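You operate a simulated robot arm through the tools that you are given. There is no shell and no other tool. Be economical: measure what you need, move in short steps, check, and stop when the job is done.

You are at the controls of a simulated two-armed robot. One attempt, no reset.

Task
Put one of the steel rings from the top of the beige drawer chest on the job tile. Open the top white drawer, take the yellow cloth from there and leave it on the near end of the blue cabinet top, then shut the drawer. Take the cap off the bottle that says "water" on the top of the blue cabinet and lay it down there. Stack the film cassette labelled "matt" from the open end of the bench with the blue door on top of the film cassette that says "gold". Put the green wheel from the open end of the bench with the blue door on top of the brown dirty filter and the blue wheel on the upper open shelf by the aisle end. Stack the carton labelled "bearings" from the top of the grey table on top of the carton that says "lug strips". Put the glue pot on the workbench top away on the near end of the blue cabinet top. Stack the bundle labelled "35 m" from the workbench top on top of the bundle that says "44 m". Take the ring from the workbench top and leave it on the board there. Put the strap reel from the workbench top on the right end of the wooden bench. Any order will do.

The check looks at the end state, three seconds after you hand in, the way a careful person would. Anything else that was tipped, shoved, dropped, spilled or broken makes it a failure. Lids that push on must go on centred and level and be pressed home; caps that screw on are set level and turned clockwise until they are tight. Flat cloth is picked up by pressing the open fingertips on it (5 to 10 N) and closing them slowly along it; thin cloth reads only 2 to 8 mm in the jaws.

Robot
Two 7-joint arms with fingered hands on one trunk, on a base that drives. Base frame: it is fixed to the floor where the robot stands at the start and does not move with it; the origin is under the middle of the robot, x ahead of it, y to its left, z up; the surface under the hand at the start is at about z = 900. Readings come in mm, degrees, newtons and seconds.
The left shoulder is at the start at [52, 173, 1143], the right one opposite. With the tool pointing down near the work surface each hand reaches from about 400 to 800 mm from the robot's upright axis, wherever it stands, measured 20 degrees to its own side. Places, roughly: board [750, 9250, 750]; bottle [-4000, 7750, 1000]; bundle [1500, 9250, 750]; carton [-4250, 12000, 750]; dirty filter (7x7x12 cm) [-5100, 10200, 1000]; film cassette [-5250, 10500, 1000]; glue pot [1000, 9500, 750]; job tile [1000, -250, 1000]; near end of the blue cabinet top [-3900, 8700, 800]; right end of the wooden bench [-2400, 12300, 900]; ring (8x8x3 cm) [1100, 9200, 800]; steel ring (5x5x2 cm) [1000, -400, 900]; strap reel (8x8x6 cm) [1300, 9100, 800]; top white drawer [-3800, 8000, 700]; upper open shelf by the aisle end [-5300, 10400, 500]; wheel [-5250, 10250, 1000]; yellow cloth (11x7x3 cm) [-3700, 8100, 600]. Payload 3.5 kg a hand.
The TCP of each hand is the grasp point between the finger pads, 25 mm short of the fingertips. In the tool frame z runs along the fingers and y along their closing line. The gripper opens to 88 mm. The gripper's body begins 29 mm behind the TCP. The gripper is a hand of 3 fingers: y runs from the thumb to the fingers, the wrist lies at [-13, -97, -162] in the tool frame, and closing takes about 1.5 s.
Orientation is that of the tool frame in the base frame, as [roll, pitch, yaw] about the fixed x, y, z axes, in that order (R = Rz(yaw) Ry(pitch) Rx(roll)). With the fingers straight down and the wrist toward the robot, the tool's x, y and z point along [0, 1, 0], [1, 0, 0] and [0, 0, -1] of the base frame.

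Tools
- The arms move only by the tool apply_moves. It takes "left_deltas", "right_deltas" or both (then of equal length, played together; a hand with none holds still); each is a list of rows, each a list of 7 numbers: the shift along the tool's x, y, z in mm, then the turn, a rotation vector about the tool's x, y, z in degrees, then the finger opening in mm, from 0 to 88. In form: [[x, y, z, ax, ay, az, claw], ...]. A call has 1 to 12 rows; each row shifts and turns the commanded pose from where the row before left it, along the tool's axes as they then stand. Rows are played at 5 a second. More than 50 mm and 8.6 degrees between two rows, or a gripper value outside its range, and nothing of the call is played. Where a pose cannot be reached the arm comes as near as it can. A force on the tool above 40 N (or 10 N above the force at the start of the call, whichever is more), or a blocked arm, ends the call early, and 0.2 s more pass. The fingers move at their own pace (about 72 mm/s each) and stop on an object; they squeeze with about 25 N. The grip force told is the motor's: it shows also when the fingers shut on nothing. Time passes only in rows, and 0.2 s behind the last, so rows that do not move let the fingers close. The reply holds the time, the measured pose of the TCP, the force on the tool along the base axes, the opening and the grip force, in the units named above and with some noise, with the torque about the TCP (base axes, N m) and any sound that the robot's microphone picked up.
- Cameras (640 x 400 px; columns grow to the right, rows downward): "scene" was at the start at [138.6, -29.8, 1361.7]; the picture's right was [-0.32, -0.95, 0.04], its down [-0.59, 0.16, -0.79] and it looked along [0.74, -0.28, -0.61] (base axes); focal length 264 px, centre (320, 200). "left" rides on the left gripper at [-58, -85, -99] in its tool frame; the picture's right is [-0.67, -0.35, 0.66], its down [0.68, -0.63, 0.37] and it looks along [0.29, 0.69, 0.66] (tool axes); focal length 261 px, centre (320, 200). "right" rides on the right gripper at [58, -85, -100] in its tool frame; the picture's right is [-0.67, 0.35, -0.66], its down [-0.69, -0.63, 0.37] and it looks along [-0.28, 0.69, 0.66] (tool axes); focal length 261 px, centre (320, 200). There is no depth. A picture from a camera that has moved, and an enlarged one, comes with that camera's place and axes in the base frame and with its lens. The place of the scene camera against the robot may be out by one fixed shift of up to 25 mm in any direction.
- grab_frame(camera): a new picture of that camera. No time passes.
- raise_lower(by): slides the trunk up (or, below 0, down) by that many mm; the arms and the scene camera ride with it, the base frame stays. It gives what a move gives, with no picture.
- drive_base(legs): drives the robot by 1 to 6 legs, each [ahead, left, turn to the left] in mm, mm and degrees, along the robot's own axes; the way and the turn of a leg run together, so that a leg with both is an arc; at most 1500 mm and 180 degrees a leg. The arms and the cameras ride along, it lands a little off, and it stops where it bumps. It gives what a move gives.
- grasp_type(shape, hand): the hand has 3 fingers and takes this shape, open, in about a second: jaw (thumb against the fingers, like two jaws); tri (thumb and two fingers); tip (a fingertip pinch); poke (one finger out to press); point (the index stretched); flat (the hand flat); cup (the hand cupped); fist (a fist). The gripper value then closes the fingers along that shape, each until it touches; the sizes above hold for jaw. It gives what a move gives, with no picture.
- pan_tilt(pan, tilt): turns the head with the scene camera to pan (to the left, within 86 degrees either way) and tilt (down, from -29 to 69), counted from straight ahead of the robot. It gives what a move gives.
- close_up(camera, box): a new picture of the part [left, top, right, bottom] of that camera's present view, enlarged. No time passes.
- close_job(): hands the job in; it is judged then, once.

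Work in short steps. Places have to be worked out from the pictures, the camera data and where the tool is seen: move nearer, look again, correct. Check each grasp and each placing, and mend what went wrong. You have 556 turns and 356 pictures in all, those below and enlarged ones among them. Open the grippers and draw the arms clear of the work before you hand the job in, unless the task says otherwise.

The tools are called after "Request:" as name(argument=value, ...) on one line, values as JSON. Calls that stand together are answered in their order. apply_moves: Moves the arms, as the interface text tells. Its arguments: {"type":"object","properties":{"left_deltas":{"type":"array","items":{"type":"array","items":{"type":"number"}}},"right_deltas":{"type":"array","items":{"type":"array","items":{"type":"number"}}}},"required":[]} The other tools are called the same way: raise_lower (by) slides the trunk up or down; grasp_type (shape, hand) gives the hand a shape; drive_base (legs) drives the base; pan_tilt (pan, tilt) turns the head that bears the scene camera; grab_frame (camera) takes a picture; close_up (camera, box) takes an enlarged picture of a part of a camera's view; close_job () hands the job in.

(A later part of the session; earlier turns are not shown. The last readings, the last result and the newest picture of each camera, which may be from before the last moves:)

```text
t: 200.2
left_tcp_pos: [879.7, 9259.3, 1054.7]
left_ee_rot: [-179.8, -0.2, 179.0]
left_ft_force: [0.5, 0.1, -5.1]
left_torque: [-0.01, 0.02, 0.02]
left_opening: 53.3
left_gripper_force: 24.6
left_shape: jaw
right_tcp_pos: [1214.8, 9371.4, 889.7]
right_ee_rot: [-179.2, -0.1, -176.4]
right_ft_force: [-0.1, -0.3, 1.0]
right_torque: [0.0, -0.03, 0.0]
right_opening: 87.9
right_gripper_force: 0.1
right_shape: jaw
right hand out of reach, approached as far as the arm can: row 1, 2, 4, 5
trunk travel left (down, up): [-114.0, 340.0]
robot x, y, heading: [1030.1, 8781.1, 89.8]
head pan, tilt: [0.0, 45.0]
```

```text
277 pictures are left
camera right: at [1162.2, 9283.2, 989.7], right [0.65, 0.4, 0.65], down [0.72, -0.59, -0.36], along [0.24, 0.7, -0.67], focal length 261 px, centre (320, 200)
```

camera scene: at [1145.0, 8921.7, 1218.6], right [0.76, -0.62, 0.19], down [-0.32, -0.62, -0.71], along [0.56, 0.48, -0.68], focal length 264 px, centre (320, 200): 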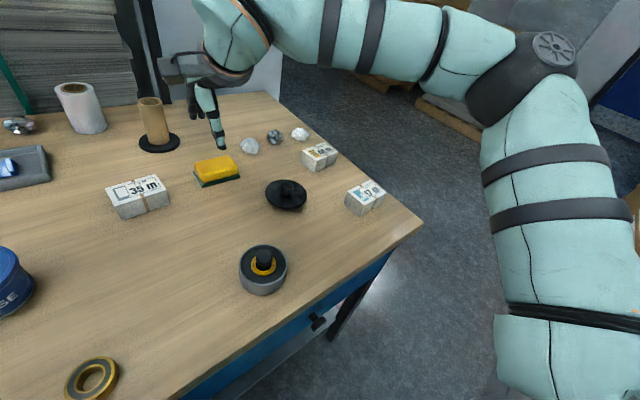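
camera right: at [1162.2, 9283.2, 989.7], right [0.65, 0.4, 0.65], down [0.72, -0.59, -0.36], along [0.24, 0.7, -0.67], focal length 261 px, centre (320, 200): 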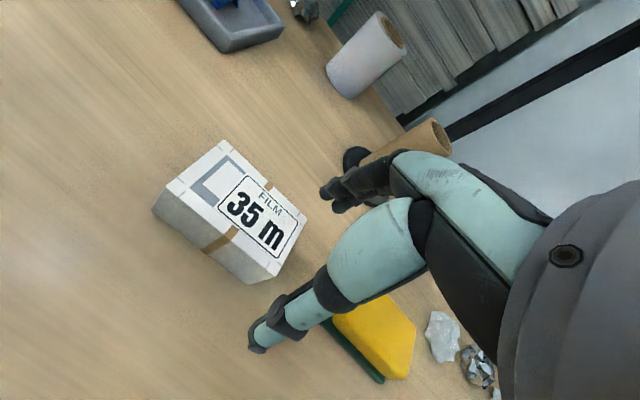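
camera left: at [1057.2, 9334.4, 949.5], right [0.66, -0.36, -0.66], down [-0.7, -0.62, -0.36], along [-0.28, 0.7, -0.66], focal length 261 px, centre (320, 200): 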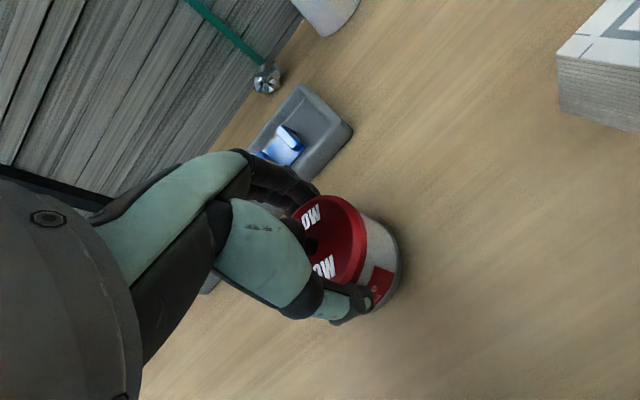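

I test small leftward steps from here.

Request:
apply_moves(right_deltas=[[15, 3, 0, 0, 0, 0, 88], [15, 3, 0, 0, 0, 0, 88], [0, 0, 0, 0, 0, 0, 88]])

Request:
pan_tilt(pan=-35, tilt=35)

Request:
grab_frame(camera="scene")

```text
t: 201.0
left_tcp_pos: [880.7, 9260.7, 1055.2]
left_ee_rot: [-179.8, -0.2, 179.1]
left_ft_force: [-0.5, 0.1, -5.3]
left_torque: [0.03, -0.01, -0.04]
left_opening: 53.1
left_gripper_force: 24.7
left_shape: jaw
right_tcp_pos: [1203.7, 9364.2, 891.9]
right_ee_rot: [-179.3, 0.0, -176.3]
right_ft_force: [-0.6, 0.2, 0.4]
right_torque: [-0.02, 0.02, 0.04]
right_opening: 87.7
right_gripper_force: 0.0
right_shape: jaw
right hand out of reach, approached as far as the arm can: row 1, 2
trunk travel left (down, up): [-114.0, 340.0]
robot x, y, heading: [1028.6, 8780.8, 89.8]
head pan, tilt: [0.0, 45.0]
```

```text
t: 202.0
left_tcp_pos: [880.4, 9260.2, 1054.9]
left_ee_rot: [-179.9, -0.1, 179.0]
left_ft_force: [0.2, 0.1, -4.4]
left_torque: [0.03, -0.03, 0.0]
left_opening: 53.1
left_gripper_force: 24.8
left_shape: jaw
right_tcp_pos: [1204.6, 9364.2, 893.3]
right_ee_rot: [-179.1, -0.1, -176.3]
right_ft_force: [1.0, -0.1, -0.7]
right_torque: [0.02, -0.03, 0.0]
right_opening: 88.0
right_gripper_force: 0.1
right_shape: jaw
trunk travel left (down, up): [-114.0, 340.0]
robot x, y, heading: [1026.5, 8784.5, 89.7]
head pan, tilt: [-35.0, 35.0]
```

```text
276 pictures are left
camera scene: at [1068.1, 9001.6, 1210.3], right [0.82, -0.55, 0.17], down [-0.33, -0.69, -0.64], along [0.47, 0.47, -0.75], focal length 264 px, centre (320, 200)
```

scene: 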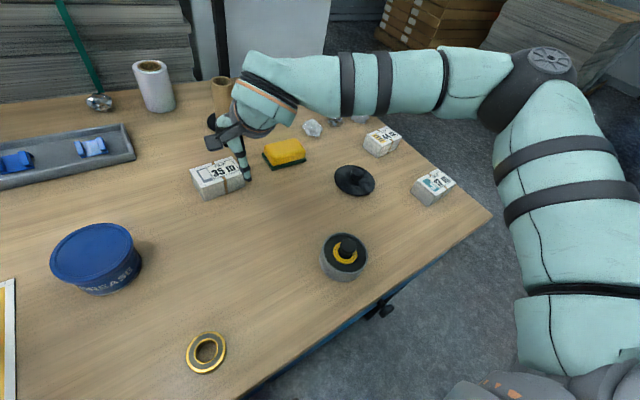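

The elbow is stuck out wide. I lift, retract the right hand close in to the centre line, then extend again so the arm takes a better posture.

Request:
apply_moves(right_deltas=[[0, 0, -40, 0, 0, 0, 88], [0, 0, -40, 0, 0, 0, 88], [0, -20, -40, 0, 0, 0, 88], [0, -40, -20, 0, 0, 0, 88], [0, -40, 0, 0, 0, 0, 88], [10, -40, 0, 0, 0, 0, 88], [30, -30, 0, 0, 0, 0, 88], [35, 0, 0, 0, 0, 0, 88], [35, 0, 0, 0, 0, 0, 88], [0, 0, 0, 0, 0, 0, 88]])

Request:
grab_frame(camera="scene")

```text
t: 204.2
left_tcp_pos: [879.4, 9258.6, 1055.0]
left_ee_rot: [-179.9, -0.3, 179.0]
left_ft_force: [-0.1, -0.4, -4.1]
left_torque: [-0.01, -0.03, -0.03]
left_opening: 53.2
left_gripper_force: 25.0
left_shape: jaw
right_tcp_pos: [1118.4, 9190.9, 1033.9]
right_ee_rot: [-179.3, -0.2, -176.4]
right_ft_force: [-0.9, 0.2, 0.6]
right_torque: [-0.02, -0.03, -0.02]
right_opening: 87.6
right_gripper_force: 0.0
right_shape: jaw
right hand out of reach, approached as far as the arm can: row 9
trunk travel left (down, up): [-114.0, 340.0]
robot x, y, heading: [1028.1, 8783.4, 89.4]
head pan, tilt: [-35.0, 35.0]
```

```text
275 pictures are left
camera scene: at [1068.1, 9000.0, 1210.8], right [0.82, -0.55, 0.17], down [-0.33, -0.69, -0.64], along [0.47, 0.47, -0.75], focal length 264 px, centre (320, 200)
```

scene: 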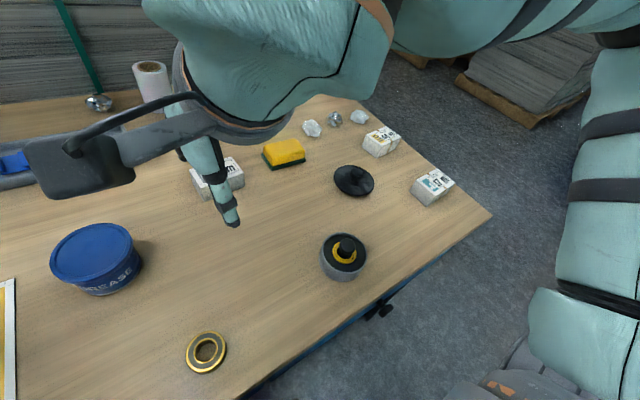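

I rotate the right wrist outward (mirroring what worked on the left) after moving the left hand aside.

Request:
apply_moves(left_deltas=[[35, 15, 0, 0, 0, 0, 30], [35, 15, 0, 0, 0, 0, 30], [35, 15, 0, 0, 0, 0, 30]], right_deltas=[[0, 0, 0, 0, 0, -8, 88], [0, 0, 0, 0, 0, -8, 88], [0, 0, 0, 0, 0, -8, 88]])

Request:
apply_moves(right_deltas=[[20, 0, -10, 0, 0, -8, 88], [20, 0, -10, 0, 0, -8, 88], [20, 0, -10, 0, 0, -8, 88], [15, 15, 0, 0, 0, -8, 88], [15, 15, 0, 0, 0, -8, 88], [10, 20, 0, 0, 0, -8, 88], [0, 0, 0, 0, 0, 0, 88]])

Request:
grab_frame(camera="scene")

```text
t: 205.0
left_tcp_pos: [774.3, 9308.5, 1054.3]
left_ee_rot: [-179.7, 0.0, 178.9]
left_ft_force: [0.1, 0.8, -4.5]
left_torque: [-0.02, -0.03, 0.02]
left_opening: 53.0
left_gripper_force: 25.7
left_shape: jaw
right_tcp_pos: [1118.9, 9193.0, 1035.1]
right_ee_rot: [-179.2, -0.3, -152.1]
right_ft_force: [0.5, 0.2, 0.7]
right_torque: [-0.03, -0.01, 0.04]
right_opening: 87.8
right_gripper_force: 0.0
right_shape: jaw
trunk travel left (down, up): [-114.0, 340.0]
robot x, y, heading: [1025.6, 8788.0, 89.6]
head pan, tilt: [-35.0, 35.0]
```

```text
t: 206.6
left_tcp_pos: [773.6, 9309.1, 1053.6]
left_ee_rot: [-179.9, -0.3, 179.0]
left_ft_force: [0.1, 0.1, -5.1]
left_torque: [0.0, -0.02, 0.02]
left_opening: 53.3
left_gripper_force: 25.2
left_shape: jaw
right_tcp_pos: [1048.2, 9134.7, 1052.6]
right_ee_rot: [179.5, -0.5, -114.4]
right_ft_force: [0.1, 0.7, -0.2]
right_torque: [-0.02, -0.01, 0.01]
right_opening: 87.9
right_gripper_force: 0.0
right_shape: jaw
right hand out of reach, approached as far as the arm can: row 4, 5, 6
trunk travel left (down, up): [-114.0, 340.0]
robot x, y, heading: [1028.8, 8785.4, 89.7]
head pan, tilt: [-35.0, 35.0]
```

```text
274 pictures are left
camera scene: at [1068.2, 9002.2, 1210.2], right [0.82, -0.55, 0.17], down [-0.33, -0.69, -0.64], along [0.47, 0.46, -0.75], focal length 264 px, centre (320, 200)
```

scene: 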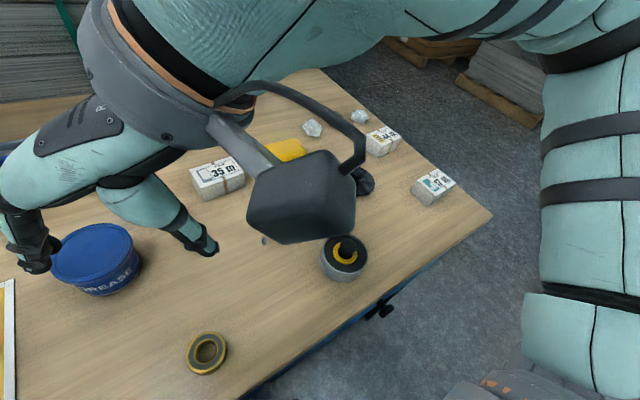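

Now rotate back while staying in the centre, then extend forward.

Request:
apply_moves(right_deltas=[[-15, 5, 0, 0, 0, 8, 88], [-15, 5, 0, 0, 0, 8, 88], [-15, 10, 0, 0, 0, 8, 88], [-10, 15, 0, 0, 0, 8, 88], [0, 20, 0, 0, 0, 8, 88], [0, 20, 0, 0, 0, 8, 88], [0, 20, 0, 0, 0, 8, 88], [0, 20, 0, 0, 0, 5, 88], [0, 20, 0, 0, 0, 0, 88], [0, 0, 0, 0, 0, 0, 88]])

Request:
grab_frame(camera="scene")

```text
t: 208.8
left_tcp_pos: [773.8, 9307.9, 1054.7]
left_ee_rot: [-179.9, -0.2, 179.0]
left_ft_force: [-0.1, -0.7, -4.9]
left_torque: [-0.01, -0.06, -0.01]
left_opening: 53.1
left_gripper_force: 25.2
left_shape: jaw
right_tcp_pos: [1208.7, 9333.0, 1160.8]
right_ee_rot: [-179.9, -0.6, -175.4]
right_ft_force: [0.6, 0.1, 0.0]
right_torque: [0.05, 0.01, 0.03]
right_opening: 87.9
right_gripper_force: 0.0
right_shape: jaw
right hand out of reach, approached as far as the arm can: row 2, 3, 4, 5, 6, 7, 8, 9
trunk travel left (down, up): [-114.0, 340.0]
robot x, y, heading: [1030.5, 8784.3, 89.8]
head pan, tilt: [-35.0, 35.0]
```

```text
273 pictures are left
camera scene: at [1068.1, 9001.7, 1210.3], right [0.82, -0.55, 0.17], down [-0.33, -0.69, -0.64], along [0.47, 0.47, -0.75], focal length 264 px, centre (320, 200)
```

scene: 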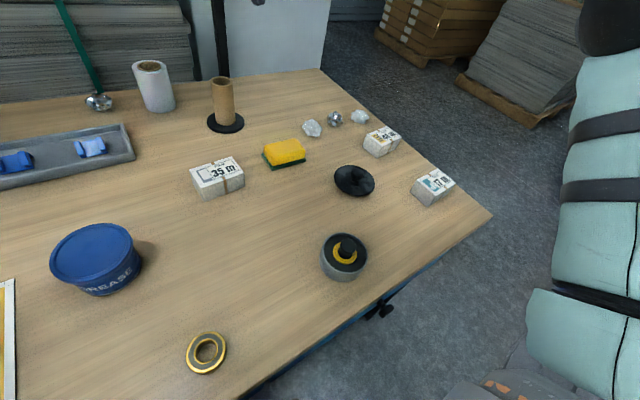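

The right shoulder is stuck abducted. I back off 270 mm and do it properly: stretch the right arm out, sweep inward at full reach, then retract.

Request:
drive_base(legs=[[-290, 0, 0]])

Request:
apply_moves(right_deltas=[[0, 40, 10, 0, 0, 0, 88], [0, 40, 10, 0, 0, 0, 88], [0, 40, 10, 0, 0, 0, 88], [0, 40, 10, 0, 0, 0, 88], [0, 30, 10, 0, 0, 0, 88], [0, 30, 0, 0, 0, 0, 88], [0, 30, 0, 0, 0, 0, 88]])

Request:
grab_frame(camera="scene")

```text
t: 210.8
left_tcp_pos: [770.3, 9019.4, 1055.6]
left_ee_rot: [-179.8, -0.2, 179.1]
left_ft_force: [0.8, -0.4, -4.5]
left_torque: [-0.01, 0.01, -0.01]
left_opening: 53.3
left_gripper_force: 25.0
left_shape: jaw
right_tcp_pos: [1205.3, 9045.5, 1160.4]
right_ee_rot: [-179.9, -0.7, -175.0]
right_ft_force: [0.5, -0.3, 0.3]
right_torque: [-0.02, 0.01, 0.01]
right_opening: 87.8
right_gripper_force: 0.1
right_shape: jaw
trunk travel left (down, up): [-114.0, 340.0]
robot x, y, heading: [1031.0, 8495.7, 90.2]
head pan, tilt: [-35.0, 35.0]
```

```text
t: 212.4
left_tcp_pos: [769.4, 9019.5, 1055.9]
left_ee_rot: [-179.8, -0.2, 179.2]
left_ft_force: [0.8, 0.1, -4.8]
left_torque: [-0.03, 0.0, -0.01]
left_opening: 53.2
left_gripper_force: 25.0
left_shape: jaw
right_tcp_pos: [1246.3, 9097.9, 1130.0]
right_ee_rot: [-179.9, -0.7, -175.0]
right_ft_force: [-0.4, -0.5, 0.2]
right_torque: [-0.01, -0.02, -0.01]
right_opening: 87.8
right_gripper_force: 0.1
right_shape: jaw
right hand out of reach, approached as far as the arm can: row 1, 2, 3, 4, 5, 6, 7
trunk travel left (down, up): [-114.0, 340.0]
robot x, y, heading: [1023.5, 8500.5, 89.6]
head pan, tilt: [-35.0, 35.0]
```

```text
272 pictures are left
camera scene: at [1066.1, 8714.1, 1210.3], right [0.82, -0.55, 0.17], down [-0.33, -0.69, -0.64], along [0.47, 0.47, -0.75], focal length 264 px, centre (320, 200)
```

scene: 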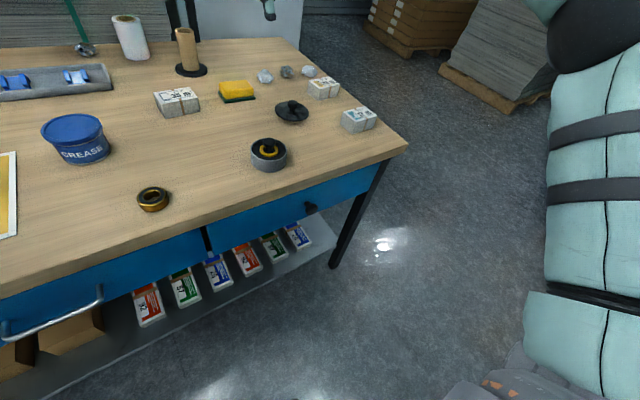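

I move the right hand outward and forward to free the shoulder.

Request:
apply_moves(right_deltas=[[-40, 10, 0, 0, 0, 0, 88], [-40, 10, 0, 0, 0, 0, 88], [-40, 20, 0, 0, 0, 0, 88], [-20, 40, 0, 0, 0, 0, 88], [0, 40, 0, 0, 0, 0, 88], [0, 40, 0, 0, 0, 0, 88], [0, 40, 0, 0, 0, 0, 88]])

Request:
grab_frame(camera="scene")

```text
t: 214.0
left_tcp_pos: [770.3, 9020.0, 1053.9]
left_ee_rot: [-179.7, -0.2, 179.1]
left_ft_force: [0.9, 0.4, -5.2]
left_torque: [-0.02, 0.01, 0.04]
left_opening: 52.9
left_gripper_force: 24.9
left_shape: jaw
right_tcp_pos: [1295.2, 9156.8, 1034.0]
right_ee_rot: [-179.8, -0.7, -175.1]
right_ft_force: [0.4, 0.3, -0.4]
right_torque: [-0.02, -0.01, 0.02]
right_opening: 87.8
right_gripper_force: 0.1
right_shape: jaw
right hand out of reach, approached as far as the arm can: row 1, 2, 3, 4, 5, 6, 7
trunk travel left (down, up): [-114.0, 340.0]
robot x, y, heading: [1025.1, 8495.6, 90.1]
head pan, tilt: [-35.0, 35.0]
```

```text
271 pictures are left
camera scene: at [1066.5, 8715.1, 1210.0], right [0.82, -0.55, 0.17], down [-0.33, -0.69, -0.64], along [0.47, 0.47, -0.75], focal length 264 px, centre (320, 200)
```

scene: 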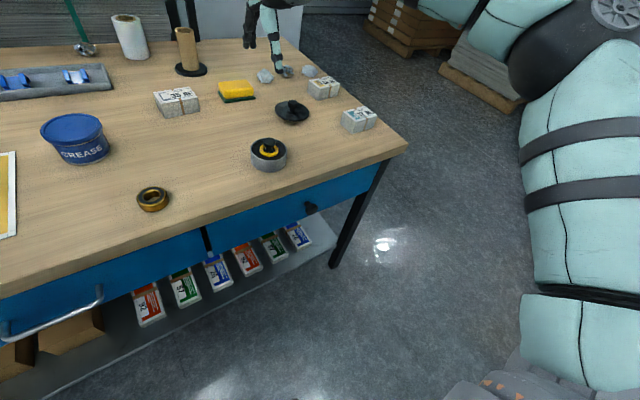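

The commanded pose has probably run ahead of the arm; I bring it back in until it is reachable.

Request:
apply_moves(right_deltas=[[0, -40, 0, 0, 0, 0, 88], [0, -40, 0, 0, 0, 0, 88], [0, -40, 0, 0, 0, 0, 88], [0, -40, 0, 0, 0, 0, 88], [0, -40, 0, 0, 0, 0, 88], [0, -40, 0, 0, 0, 0, 88]])

```text
t: 215.4
left_tcp_pos: [770.7, 9019.4, 1053.8]
left_ee_rot: [-179.8, -0.2, 179.1]
left_ft_force: [0.6, -0.3, -4.0]
left_torque: [-0.01, -0.02, 0.0]
left_opening: 53.0
left_gripper_force: 24.8
left_shape: jaw
right_tcp_pos: [1316.2, 8912.5, 1032.1]
right_ee_rot: [-179.7, -0.7, -175.0]
right_ft_force: [0.3, 0.2, -0.4]
right_torque: [0.02, 0.01, 0.01]
right_opening: 87.9
right_gripper_force: 0.1
right_shape: jaw
trunk travel left (down, up): [-114.0, 340.0]
robot x, y, heading: [1025.2, 8497.2, 90.1]
head pan, tilt: [-35.0, 35.0]
```

Reachable again (each call starts from the true pose). I now mirror the sequence that worked on the left: turn the wrist outward, extend, then sweep inward.

Request:
apply_moves(right_deltas=[[0, 0, 0, 0, 0, -8, 88], [0, 0, 0, 0, 0, -8, 88], [0, 0, 0, 0, 0, -8, 88], [0, 0, 0, 0, 0, -8, 88], [0, 0, 0, 0, 0, -8, 88], [0, 0, 0, 0, 0, -8, 88], [-28, 21, 0, 0, 0, 0, 88], [-28, 21, 0, 0, 0, 0, 88], [-28, 21, 0, 0, 0, 0, 88], [-28, 21, 0, 0, 0, 0, 88], [-28, 21, 0, 0, 0, 0, 88], [0, 0, 0, 0, 0, 0, 88]])

Request:
apply_moves(right_deltas=[[21, 28, 0, 0, 0, 0, 88], [21, 28, 0, 0, 0, 0, 88], [21, 28, 0, 0, 0, 0, 88], [21, 28, 0, 0, 0, 0, 88], [21, 28, 0, 0, 0, 0, 88], [21, 28, 0, 0, 0, 0, 88], [21, 28, 0, 0, 0, 0, 88], [0, 0, 0, 0, 0, 0, 88]])

Request:
grab_frame(camera="scene")

```text
t: 218.0
left_tcp_pos: [770.3, 9019.3, 1054.9]
left_ee_rot: [-179.8, -0.3, 179.1]
left_ft_force: [1.0, -0.6, -5.2]
left_torque: [-0.01, -0.02, -0.02]
left_opening: 53.2
left_gripper_force: 24.7
left_shape: jaw
right_tcp_pos: [1313.8, 8906.3, 1029.5]
right_ee_rot: [179.9, -1.0, -161.7]
right_ft_force: [0.4, 0.2, 0.5]
right_torque: [0.03, 0.01, -0.01]
right_opening: 88.1
right_gripper_force: 0.0
right_shape: jaw
right hand out of reach, approached as far as the arm can: row 2, 3, 4, 5, 6, 7, 8, 9, 10, 11
trunk travel left (down, up): [-114.0, 340.0]
robot x, y, heading: [1028.0, 8494.8, 89.9]
head pan, tilt: [-35.0, 35.0]
```

```text
t: 219.8
left_tcp_pos: [771.0, 9019.7, 1054.2]
left_ee_rot: [-179.9, -0.2, 179.1]
left_ft_force: [0.5, 0.7, -3.9]
left_torque: [0.0, -0.05, -0.03]
left_opening: 53.0
left_gripper_force: 25.0
left_shape: jaw
right_tcp_pos: [1140.6, 9027.6, 1033.3]
right_ee_rot: [179.7, -1.2, -161.7]
right_ft_force: [0.4, 0.3, -0.6]
right_torque: [-0.03, 0.0, 0.05]
right_opening: 87.9
right_gripper_force: 0.1
right_shape: jaw
right hand out of reach, approached as far as the arm can: row 7
trunk travel left (down, up): [-114.0, 340.0]
robot x, y, heading: [1029.3, 8496.6, 90.1]
head pan, tilt: [-35.0, 35.0]
```

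```text
270 pictures are left
camera scene: at [1066.0, 8714.2, 1210.3], right [0.82, -0.55, 0.17], down [-0.33, -0.69, -0.64], along [0.47, 0.47, -0.75], focal length 264 px, centre (320, 200)
```

scene: 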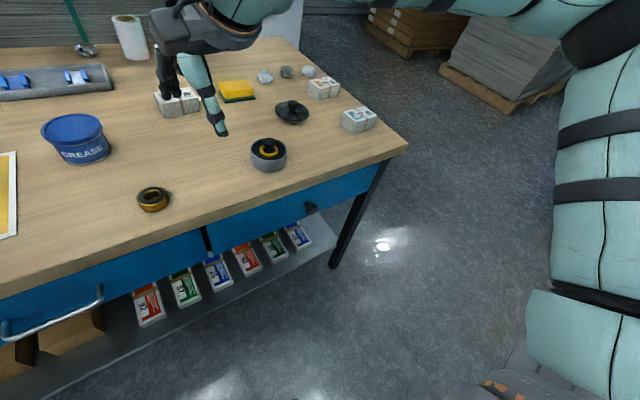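

Progress at rel (530, 112). I continue: turn the wrist outward and go further left.

Request:
apply_moves(right_deltas=[[10, 0, 0, 0, 0, -8, 88], [15, 5, 0, 0, 0, -8, 88], [15, 10, 0, 0, 0, -8, 88], [15, 15, 0, 0, 0, -8, 88], [15, 20, 0, 0, 0, -6, 88], [15, 20, 0, 0, 0, 0, 88], [15, 20, 0, 0, 0, 0, 88], [0, 0, 0, 0, 0, 0, 88]])

Request:
grab_frame(camera="scene")

```text
t: 221.6
left_tcp_pos: [771.3, 9018.8, 1053.7]
left_ee_rot: [-179.8, -0.2, 179.1]
left_ft_force: [-0.5, 0.1, -4.9]
left_torque: [0.02, -0.04, 0.0]
left_opening: 53.0
left_gripper_force: 24.9
left_shape: jaw
right_tcp_pos: [1121.5, 9030.0, 1043.1]
right_ee_rot: [178.7, -1.2, -142.4]
right_ft_force: [-0.7, 0.4, -0.2]
right_torque: [0.03, -0.04, -0.01]
right_opening: 87.7
right_gripper_force: 0.1
right_shape: jaw
right hand out of reach, approached as far as the arm can: row 2, 3, 4, 5, 6, 7
trunk travel left (down, up): [-114.0, 340.0]
robot x, y, heading: [1028.9, 8495.9, 89.8]
head pan, tilt: [-35.0, 35.0]
```

```text
269 pictures are left
camera scene: at [1066.0, 8713.9, 1210.4], right [0.82, -0.55, 0.17], down [-0.33, -0.69, -0.64], along [0.47, 0.47, -0.75], focal length 264 px, centre (320, 200)
```

scene: 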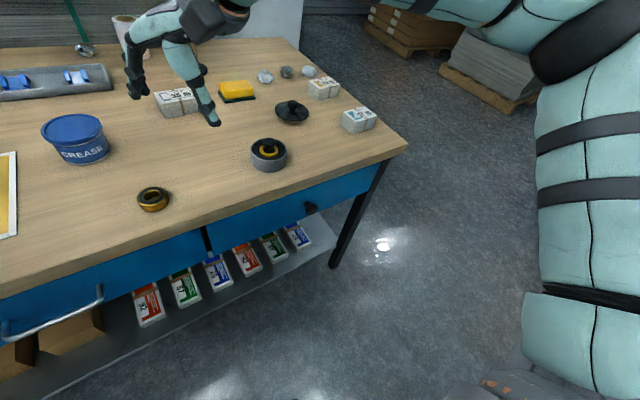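

I compare with the left arm's good posture.

Request:
pan_tilt(pan=45, tilt=30)

Request:
grab_frame(camera="scene")

```text
t: 223.1
left_tcp_pos: [771.7, 9019.7, 1054.1]
left_ee_rot: [-179.8, -0.2, 179.1]
left_ft_force: [0.4, 0.4, -4.5]
left_torque: [0.01, -0.02, 0.01]
left_opening: 53.2
left_gripper_force: 24.9
left_shape: jaw
right_tcp_pos: [1120.8, 9030.3, 1043.8]
right_ee_rot: [178.7, -1.1, -142.4]
right_ft_force: [0.0, 0.2, 0.5]
right_torque: [0.01, -0.05, -0.01]
right_opening: 88.0
right_gripper_force: 0.1
right_shape: jaw
trunk travel left (down, up): [-114.0, 340.0]
robot x, y, heading: [1027.1, 8492.9, 90.2]
head pan, tilt: [45.0, 30.0]
```

```text
268 pictures are left
camera scene: at [951.6, 8708.8, 1220.2], right [0.71, 0.67, -0.21], down [0.35, -0.6, -0.72], along [-0.61, 0.44, -0.66], focal length 264 px, centre (320, 200)
```

scene: 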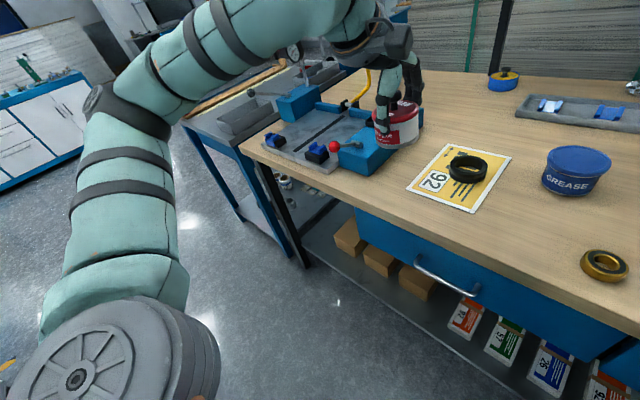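

The left elbow hangs lower/outward-facing. I try raising the right hand high and inward to roll its upper arm.

Request:
apply_moves(right_deltas=[[0, -10, -40, 0, 0, 0, 88], [0, -10, -40, 0, 0, 0, 88], [0, -10, -40, 0, 0, 0, 88], [0, -10, -40, 0, 0, 0, 88], [0, -10, -40, 0, 0, 0, 88], [0, 0, -40, 0, 0, 0, 88], [0, 0, 0, 0, 0, 0, 88]])

Request:
pan_tilt(pan=-45, tilt=20)

Request:
grab_frame(camera="scene")

```text
t: 224.7
left_tcp_pos: [770.0, 9019.9, 1053.3]
left_ee_rot: [-179.8, -0.3, 179.2]
left_ft_force: [1.0, 0.7, -5.7]
left_torque: [-0.01, -0.06, 0.01]
left_opening: 52.9
left_gripper_force: 25.4
left_shape: jaw
right_tcp_pos: [1121.4, 9013.9, 1115.2]
right_ee_rot: [175.8, -0.6, -145.7]
right_ft_force: [-0.7, -0.1, -0.6]
right_torque: [0.03, -0.01, 0.01]
right_opening: 88.0
right_gripper_force: 0.1
right_shape: jaw
right hand out of reach, approached as far as the arm can: row 1, 2, 3, 4, 5, 6
trunk travel left (down, up): [-114.0, 340.0]
robot x, y, heading: [1025.0, 8497.5, 89.8]
head pan, tilt: [45.0, 30.0]
```

```text
t: 226.3
left_tcp_pos: [770.4, 9019.4, 1055.4]
left_ee_rot: [-179.8, -0.2, 179.2]
left_ft_force: [-0.9, -0.7, -4.2]
left_torque: [0.01, -0.01, 0.01]
left_opening: 53.2
left_gripper_force: 24.9
left_shape: jaw
right_tcp_pos: [1120.0, 9013.5, 1116.6]
right_ee_rot: [175.9, -0.7, -145.6]
right_ft_force: [0.2, -0.5, 0.0]
right_torque: [0.0, 0.02, 0.03]
right_opening: 88.0
right_gripper_force: 0.1
right_shape: jaw
trunk travel left (down, up): [-114.0, 340.0]
robot x, y, heading: [1031.0, 8495.3, 89.9]
head pan, tilt: [-45.0, 20.0]
```

```text
267 pictures are left
camera scene: at [1081.3, 8715.3, 1235.0], right [0.71, -0.67, 0.21], down [-0.24, -0.51, -0.82], along [0.66, 0.53, -0.53], focal length 264 px, centre (320, 200)
```

scene: 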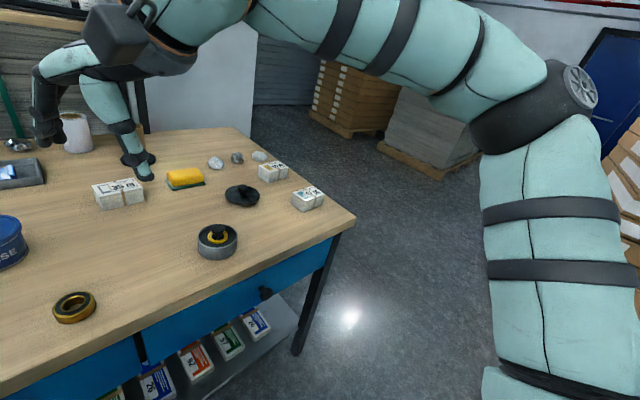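

The elbow is rolling to the better posture. Now I rotate the hand back towards straight while keeping position.

Request:
apply_moves(right_deltas=[[0, 0, 0, 4, 0, 6, 88], [0, 0, 5, 0, 0, 6, 88], [0, 0, 10, 0, 0, 6, 88], [0, 0, 10, 0, 0, 6, 88], [0, 0, 10, 0, 0, 6, 88], [0, 0, 10, 0, 0, 4, 88], [0, 0, 10, 0, 0, 0, 88], [0, 0, 0, 0, 0, 0, 88]])

Request:
apply_moves(right_deltas=[[30, 0, 0, 0, 0, 0, 88], [30, 0, 0, 0, 0, 0, 88], [0, 20, 0, 0, 0, 0, 88], [0, 20, 0, 0, 0, 0, 88], [0, 0, 0, 0, 0, 0, 88]])

```text
t: 228.2
left_tcp_pos: [770.3, 9018.4, 1054.5]
left_ee_rot: [-179.7, -0.1, 179.2]
left_ft_force: [-0.6, -0.3, -4.8]
left_torque: [0.01, -0.02, 0.01]
left_opening: 52.9
left_gripper_force: 24.8
left_shape: jaw
right_tcp_pos: [1166.2, 9024.1, 1080.4]
right_ee_rot: [-179.7, -0.7, -179.8]
right_ft_force: [-0.5, -0.9, 1.2]
right_torque: [0.03, -0.02, -0.03]
right_opening: 87.8
right_gripper_force: 0.1
right_shape: jaw
right hand out of reach, approached as far as the arm can: row 1, 2, 3, 4, 5, 6
trunk travel left (down, up): [-114.0, 340.0]
robot x, y, heading: [1029.7, 8496.6, 89.8]
head pan, tilt: [-45.0, 20.0]
```

```text
t: 229.3
left_tcp_pos: [771.8, 9017.6, 1055.2]
left_ee_rot: [-179.8, -0.2, 179.2]
left_ft_force: [-0.3, 0.5, -4.7]
left_torque: [0.0, -0.05, 0.02]
left_opening: 52.8
left_gripper_force: 25.2
left_shape: jaw
right_tcp_pos: [1184.9, 9052.7, 1082.9]
right_ee_rot: [-179.7, -0.8, -179.7]
right_ft_force: [0.0, -0.4, 0.5]
right_torque: [-0.03, -0.02, 0.01]
right_opening: 87.5
right_gripper_force: 0.0
right_shape: jaw
right hand out of reach, approached as far as the arm can: row 1, 2, 3, 4
trunk travel left (down, up): [-114.0, 340.0]
robot x, y, heading: [1029.1, 8496.2, 89.8]
head pan, tilt: [-45.0, 20.0]
```

I raise the trunk back up 110 mm and test the inward reach again.

Request:
raise_lower(by=110)

Request:
apply_moves(right_deltas=[[0, -30, 30, 0, 0, 0, 88], [0, -30, 30, 0, 0, 0, 88], [30, -20, 30, 0, 0, 0, 88], [30, 0, 30, 0, 0, 0, 88], [30, 0, 20, 0, 0, 0, 88], [30, 0, 0, 0, 0, 0, 88], [0, 0, 0, 0, 0, 0, 88]])

Request:
grab_frame(camera="scene")

```text
t: 230.8
left_tcp_pos: [770.3, 9019.5, 1164.0]
left_ee_rot: [-179.7, -0.3, 179.1]
left_ft_force: [-0.5, -0.5, -4.2]
left_torque: [-0.01, -0.03, 0.0]
left_opening: 53.1
left_gripper_force: 24.9
left_shape: jaw
right_tcp_pos: [1185.0, 8988.9, 1284.1]
right_ee_rot: [171.0, -0.7, -179.6]
right_ft_force: [-0.3, 0.5, 0.1]
right_torque: [0.01, 0.03, -0.01]
right_opening: 87.9
right_gripper_force: 0.0
right_shape: jaw
trunk travel left (down, up): [-224.0, 230.0]
robot x, y, heading: [1026.6, 8495.7, 90.0]
head pan, tilt: [-45.0, 20.0]
```

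```text
t: 232.4
left_tcp_pos: [770.6, 9020.5, 1164.1]
left_ee_rot: [-179.7, -0.2, 179.1]
left_ft_force: [0.5, 0.5, -4.1]
left_torque: [-0.05, -0.05, 0.03]
left_opening: 53.0
left_gripper_force: 24.3
left_shape: jaw
right_tcp_pos: [1138.6, 8926.0, 1167.9]
right_ee_rot: [171.0, -0.7, -179.5]
right_ft_force: [-0.7, -0.3, 0.1]
right_torque: [0.02, 0.02, 0.0]
right_opening: 87.6
right_gripper_force: 0.1
right_shape: jaw
right hand out of reach, approached as far as the arm can: row 4, 5, 6
trunk travel left (down, up): [-224.0, 230.0]
robot x, y, heading: [1023.9, 8499.5, 89.7]
head pan, tilt: [-45.0, 20.0]
```

```text
266 pictures are left
camera scene: at [1081.6, 8630.8, 1378.8], right [0.71, -0.7, 0.1], down [-0.24, -0.37, -0.9], along [0.67, 0.61, -0.43], focal length 264 px, centre (320, 200)
```

scene: 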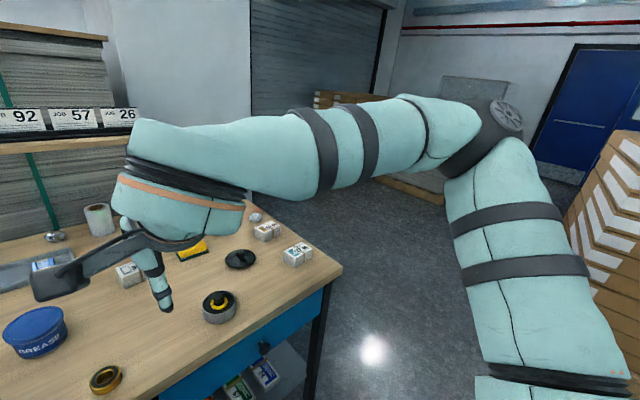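

I settle for using the right arm in its own zone: level it at rel (~500, 280), park the pot nearer the middle, and drive so the bundle is ~215 mm right of the robot axis.

Request:
apply_moves(left_deltas=[[-30, -10, 0, 0, 0, 0, 30], [-30, -10, 0, 0, 0, 0, 30], [-30, -10, 0, 0, 0, 0, 30], [-30, -10, 0, 0, 0, 0, 30], [0, 0, 0, 0, 0, 0, 30]], right_deltas=[[-35, 10, 0, 3, 0, 0, 88], [-35, 20, 0, 3, 0, 0, 88], [-35, 20, 0, 3, 0, 0, 88], [-35, 20, 0, 0, 0, 0, 88], [0, 0, 0, 0, 0, 0, 88]])

Request:
drive_base(legs=[[150, 75, 0]])

Request:
pan_tilt(pan=40, tilt=25)

Request:
grab_frame(camera="scene")

```text
t: 233.6
left_tcp_pos: [888.7, 8977.3, 1165.5]
left_ee_rot: [-179.8, -0.2, 179.2]
left_ft_force: [-0.1, -0.4, -4.3]
left_torque: [0.03, -0.01, 0.0]
left_opening: 53.0
left_gripper_force: 24.9
left_shape: jaw
right_tcp_pos: [1278.4, 8994.6, 1172.9]
right_ee_rot: [-179.9, -0.7, -179.6]
right_ft_force: [0.6, 0.1, 0.3]
right_torque: [-0.01, 0.0, 0.04]
right_opening: 87.9
right_gripper_force: 0.0
right_shape: jaw
trunk travel left (down, up): [-224.0, 230.0]
robot x, y, heading: [1025.7, 8493.6, 90.0]
head pan, tilt: [-45.0, 20.0]
```

```text
t: 235.0
left_tcp_pos: [814.2, 9124.2, 1166.6]
left_ee_rot: [-179.9, -0.2, 179.3]
left_ft_force: [-1.1, 0.0, -4.4]
left_torque: [-0.03, -0.02, 0.01]
left_opening: 53.0
left_gripper_force: 24.8
left_shape: jaw
right_tcp_pos: [1204.1, 9143.7, 1172.7]
right_ee_rot: [179.9, -0.6, -179.4]
right_ft_force: [-0.1, -0.4, 0.5]
right_torque: [-0.01, -0.01, -0.01]
right_opening: 87.8
right_gripper_force: 0.0
right_shape: jaw
trunk travel left (down, up): [-224.0, 230.0]
robot x, y, heading: [953.6, 8645.3, 90.1]
head pan, tilt: [-45.0, 20.0]
```

```text
t: 236.6
left_tcp_pos: [812.6, 9125.1, 1164.9]
left_ee_rot: [-179.8, -0.2, 179.4]
left_ft_force: [-0.3, 0.3, -5.2]
left_torque: [0.01, -0.05, 0.02]
left_opening: 53.2
left_gripper_force: 24.9
left_shape: jaw
right_tcp_pos: [1203.0, 9145.2, 1172.9]
right_ee_rot: [-180.0, -0.8, -179.4]
right_ft_force: [-0.9, -0.1, -0.8]
right_torque: [-0.03, 0.01, -0.01]
right_opening: 87.8
right_gripper_force: 0.0
right_shape: jaw
trunk travel left (down, up): [-224.0, 230.0]
robot x, y, heading: [955.4, 8647.2, 90.2]
head pan, tilt: [40.0, 25.0]
```

```text
265 pictures are left
camera scene: at [881.1, 8782.2, 1370.3], right [0.76, 0.64, -0.09], down [0.27, -0.45, -0.85], along [-0.58, 0.63, -0.52], focal length 264 px, centre (320, 200)
```

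scene: 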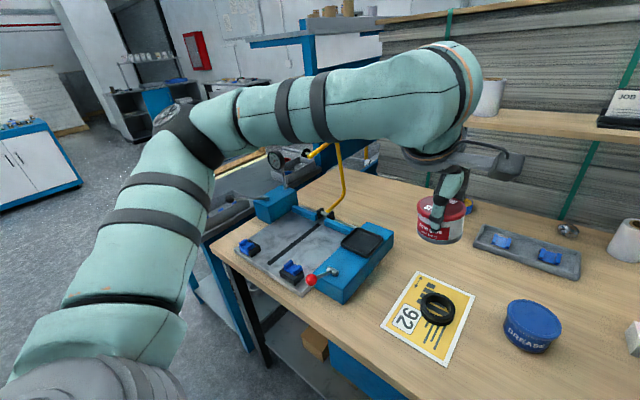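

The left forearm (z≈1290) clears the cutter's yellow handle (≈1150). I drive 140 mm forward and view the bundle with the right camera.

Request:
drive_base(legs=[[140, 0, 0]])

Request:
pan_tilt(pan=-15, tilt=45)

Request:
grab_frame(camera="right")

Request:
grab_frame(camera="scene")

```text
t: 237.9
left_tcp_pos: [815.7, 9263.9, 1165.2]
left_ee_rot: [-179.9, -0.1, 179.4]
left_ft_force: [-0.1, -1.0, -4.3]
left_torque: [0.0, 0.01, 0.02]
left_opening: 52.9
left_gripper_force: 24.8
left_shape: jaw
right_tcp_pos: [1202.3, 9283.7, 1173.6]
right_ee_rot: [179.8, -0.9, -179.5]
right_ft_force: [-0.4, -0.3, -0.5]
right_torque: [0.0, -0.02, -0.04]
right_opening: 87.8
right_gripper_force: 0.1
right_shape: jaw
trunk travel left (down, up): [-224.0, 230.0]
robot x, y, heading: [954.4, 8787.0, 89.9]
head pan, tilt: [40.0, 25.0]
```

```text
t: 239.2
left_tcp_pos: [814.7, 9267.4, 1164.7]
left_ee_rot: [-179.8, -0.2, 179.3]
left_ft_force: [0.3, -0.2, -4.9]
left_torque: [-0.01, 0.01, 0.0]
left_opening: 53.0
left_gripper_force: 24.3
left_shape: jaw
right_tcp_pos: [1202.8, 9285.0, 1172.7]
right_ee_rot: [179.9, -0.6, -179.5]
right_ft_force: [0.0, -0.3, 0.5]
right_torque: [0.01, 0.01, -0.01]
right_opening: 87.9
right_gripper_force: 0.0
right_shape: jaw
trunk travel left (down, up): [-224.0, 230.0]
robot x, y, heading: [951.9, 8787.5, 89.9]
head pan, tilt: [-15.0, 45.0]
```

```text
264 pictures are left
camera right: at [1146.5, 9199.3, 1272.3], right [0.68, 0.35, 0.65], down [0.69, -0.62, -0.37], along [0.27, 0.7, -0.66], focal length 261 px, centre (320, 200)
```

right: 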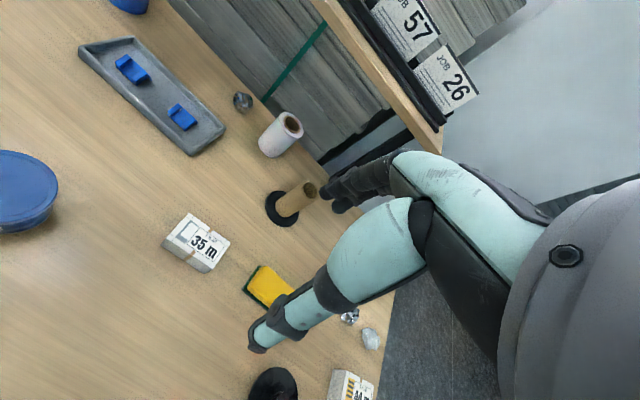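

```text
263 pictures are left
camera scene: at [961.3, 8927.0, 1338.8], right [0.97, -0.26, 0.04], down [-0.18, -0.78, -0.6], along [0.18, 0.58, -0.8], focal length 264 px, centre (320, 200)
```

scene: 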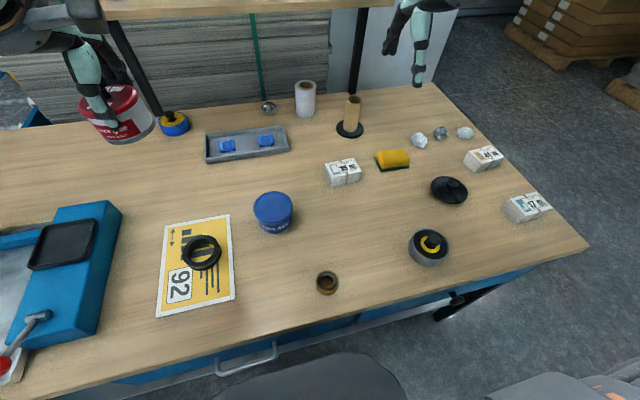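

I move the right hand to above the bundle in small rows.

Request:
apply_moves(right_deltas=[[0, 0, 40, 0, 0, 0, 88], [0, 0, 40, 0, 0, 0, 88], [3, 12, 35, 0, 0, 0, 88], [3, 14, 35, 0, 0, 0, 88], [4, 14, 30, 0, 0, -2, 88], [4, 14, 30, 0, 0, -2, 88], [5, 14, 30, 0, 0, 0, 88], [5, 14, 0, 0, 0, 0, 88], [0, 14, 0, 0, 0, 0, 88], [0, 0, 0, 0, 0, 0, 88]])

Request:
grab_frame(camera="right")

```text
t: 241.4
left_tcp_pos: [814.7, 9265.8, 1164.2]
left_ee_rot: [-179.8, -0.2, 179.3]
left_ft_force: [0.0, 0.1, -5.0]
left_torque: [0.02, 0.02, 0.01]
left_opening: 53.1
left_gripper_force: 24.4
left_shape: jaw
right_tcp_pos: [1204.0, 9340.0, 961.7]
right_ee_rot: [179.9, -0.8, -175.5]
right_ft_force: [0.8, 0.3, -0.9]
right_torque: [-0.03, -0.02, 0.02]
right_opening: 87.8
right_gripper_force: 0.0
right_shape: jaw
right hand out of reach, approached as far as the arm can: row 6, 7, 8, 9
trunk travel left (down, up): [-224.0, 230.0]
robot x, y, heading: [953.6, 8786.4, 90.0]
head pan, tilt: [-15.0, 45.0]
```

```text
262 pictures are left
camera right: at [1153.5, 9249.7, 1062.0], right [0.65, 0.4, 0.65], down [0.73, -0.57, -0.38], along [0.22, 0.72, -0.66], focal length 261 px, centre (320, 200)
```

right: 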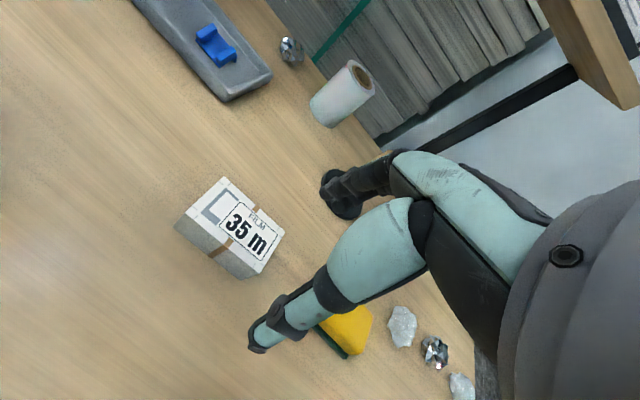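

The right arm is still in a poor elbow posture. I pull it in and raise the hand high to drop the elbow, then check.

Request:
apply_moves(right_deltas=[[-20, -30, -40, 0, 0, 0, 88], [-20, -30, -40, 0, 0, 0, 88], [-20, -30, -40, 0, 0, 0, 88], [0, -20, -45, 0, 0, 4, 88], [0, 0, -45, 0, 0, 0, 88], [0, 0, -45, 0, 0, 0, 88], [0, 0, -45, 0, 0, 0, 88], [0, 0, -45, 0, 0, 0, 88], [0, 0, -45, 0, 0, 0, 88], [0, 0, -45, 0, 0, 0, 88], [0, 0, -45, 0, 0, 0, 88]])

Request:
pan_tilt(pan=-50, tilt=10)

Request:
grab_frame(camera="scene")

```text
refused: row 1 steps farther than a row can; nothing moved
```

```text
t: 242.4
left_tcp_pos: [814.1, 9266.2, 1165.3]
left_ee_rot: [-179.7, -0.2, 179.2]
left_ft_force: [0.0, -0.2, -4.4]
left_torque: [0.01, -0.01, 0.04]
left_opening: 53.2
left_gripper_force: 25.7
left_shape: jaw
right_tcp_pos: [1204.4, 9339.3, 962.6]
right_ee_rot: [180.0, -0.8, -175.6]
right_ft_force: [0.8, 0.1, 0.8]
right_torque: [-0.04, 0.01, -0.03]
right_opening: 87.7
right_gripper_force: 0.1
right_shape: jaw
trunk travel left (down, up): [-224.0, 230.0]
robot x, y, heading: [952.9, 8787.3, 90.0]
head pan, tilt: [-50.0, 10.0]
```

```text
261 pictures are left
camera scene: at [1011.5, 8916.0, 1395.8], right [0.64, -0.76, 0.11], down [-0.13, -0.25, -0.96], along [0.75, 0.6, -0.26], focal length 264 px, centre (320, 200)
```

scene: 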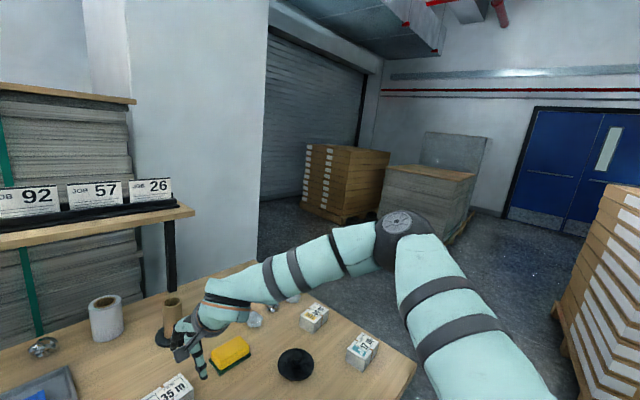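

I retry with smaller steps: retract and raise the right hand high.

Request:
apply_moves(right_deltas=[[-15, -25, -35, 0, 0, 0, 88], [-15, -25, -35, 0, 0, 0, 88], [-15, -20, -40, 0, 0, 0, 88], [0, -10, -45, 0, 0, 4, 88], [0, 0, -48, 0, 0, 0, 88], [0, 0, -48, 0, 0, 0, 88], [0, 0, -48, 0, 0, 0, 88], [0, 0, -48, 0, 0, 0, 88], [0, 0, -48, 0, 0, 0, 88], [0, 0, -48, 0, 0, 0, 88], [0, 0, -48, 0, 0, 0, 88]])

Request:
grab_frame(camera="scene")

```text
t: 244.8
left_tcp_pos: [813.6, 9265.7, 1164.7]
left_ee_rot: [-179.9, -0.3, 179.2]
left_ft_force: [0.0, 0.0, -4.7]
left_torque: [0.03, 0.01, -0.01]
left_opening: 52.9
left_gripper_force: 24.7
left_shape: jaw
right_tcp_pos: [1255.1, 9243.5, 1282.7]
right_ee_rot: [179.9, -0.8, -179.5]
right_ft_force: [-0.8, -1.1, 0.3]
right_torque: [-0.01, 0.0, -0.01]
right_opening: 87.6
right_gripper_force: 0.1
right_shape: jaw
right hand out of reach, approached as far as the arm can: row 8, 9, 10, 11
trunk travel left (down, up): [-224.0, 230.0]
robot x, y, heading: [952.4, 8789.1, 90.1]
head pan, tilt: [-50.0, 10.0]
```

```text
260 pictures are left
camera scene: at [1011.9, 8914.9, 1396.0], right [0.64, -0.76, 0.11], down [-0.13, -0.25, -0.96], along [0.75, 0.6, -0.26], focal length 264 px, centre (320, 200)
```

scene: 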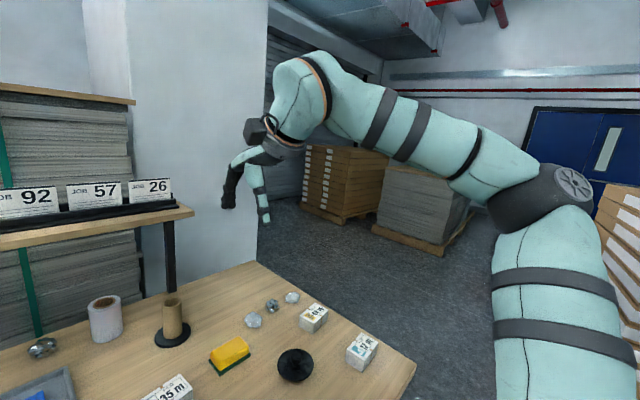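

That resembles the good left posture. Now I extend forward-left from here, staying high, then descend.

Request:
apply_moves(right_deltas=[[10, 25, 20, 0, 0, 0, 88], [10, 25, 20, 0, 0, 0, 88], [10, 25, 25, 0, 0, 0, 88], [10, 25, 25, 0, 0, 0, 88], [10, 20, 30, 0, 0, 0, 88], [10, 20, 30, 0, 0, 0, 88], [10, 0, 30, 0, 0, 0, 88], [5, 0, 30, 0, 0, 0, 88], [0, 0, 30, 0, 0, 0, 88], [0, 0, 0, 0, 0, 0, 88]])

Request:
grab_frame(camera="scene")

```text
t: 247.0
left_tcp_pos: [814.0, 9264.8, 1166.3]
left_ee_rot: [-179.8, -0.1, 179.3]
left_ft_force: [-0.5, 0.5, -4.5]
left_torque: [-0.02, 0.0, -0.03]
left_opening: 52.8
left_gripper_force: 24.7
left_shape: jaw
right_tcp_pos: [1190.1, 9363.5, 1051.8]
right_ee_rot: [179.9, -0.8, -179.6]
right_ft_force: [-0.4, 0.2, -0.5]
right_torque: [0.0, 0.03, 0.01]
right_opening: 87.8
right_gripper_force: 0.1
right_shape: jaw
right hand out of reach, approached as far as the arm can: row 6, 7
trunk travel left (down, up): [-224.0, 230.0]
robot x, y, heading: [953.8, 8785.5, 90.2]
head pan, tilt: [-50.0, 10.0]
```

```text
259 pictures are left
camera scene: at [1011.4, 8915.2, 1396.0], right [0.64, -0.76, 0.11], down [-0.13, -0.25, -0.96], along [0.75, 0.6, -0.26], focal length 264 px, centre (320, 200)
```

scene: 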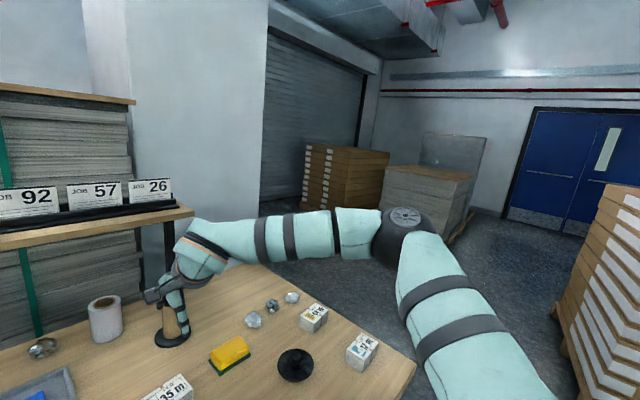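

Better. I continue down towards the bundle.

Request:
apply_moves(right_deltas=[[4, 6, 30, 0, 0, 0, 88], [4, 6, 30, 0, 0, 0, 88], [4, 6, 30, 0, 0, -2, 88], [0, 0, 30, 0, 0, -2, 88], [0, 0, 30, 0, 0, 0, 88], [0, 0, 0, 0, 0, 0, 88]])

Request:
grab_frame(camera="right")

```text
t: 248.4
left_tcp_pos: [814.8, 9266.8, 1164.1]
left_ee_rot: [-179.8, -0.2, 179.3]
left_ft_force: [0.5, -0.2, -4.1]
left_torque: [0.01, -0.04, -0.02]
left_opening: 53.2
left_gripper_force: 25.0
left_shape: jaw
right_tcp_pos: [1214.5, 9327.2, 933.3]
right_ee_rot: [179.9, -0.8, -175.5]
right_ft_force: [-0.7, 0.7, -0.3]
right_torque: [0.03, 0.0, -0.01]
right_opening: 87.6
right_gripper_force: 0.0
right_shape: jaw
right hand out of reach, approached as far as the arm can: row 1, 2, 3, 4, 5
trunk travel left (down, up): [-224.0, 230.0]
robot x, y, heading: [953.4, 8787.7, 90.1]
head pan, tilt: [-50.0, 10.0]
```

```text
258 pictures are left
camera right: at [1164.8, 9237.1, 1033.8], right [0.65, 0.4, 0.65], down [0.73, -0.57, -0.38], along [0.22, 0.72, -0.66], focal length 261 px, centre (320, 200)
```

right: 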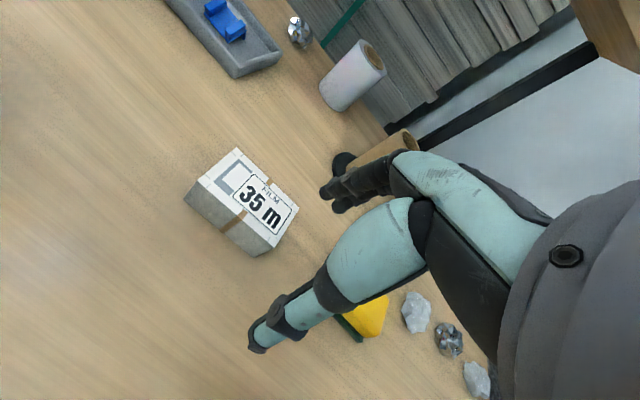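

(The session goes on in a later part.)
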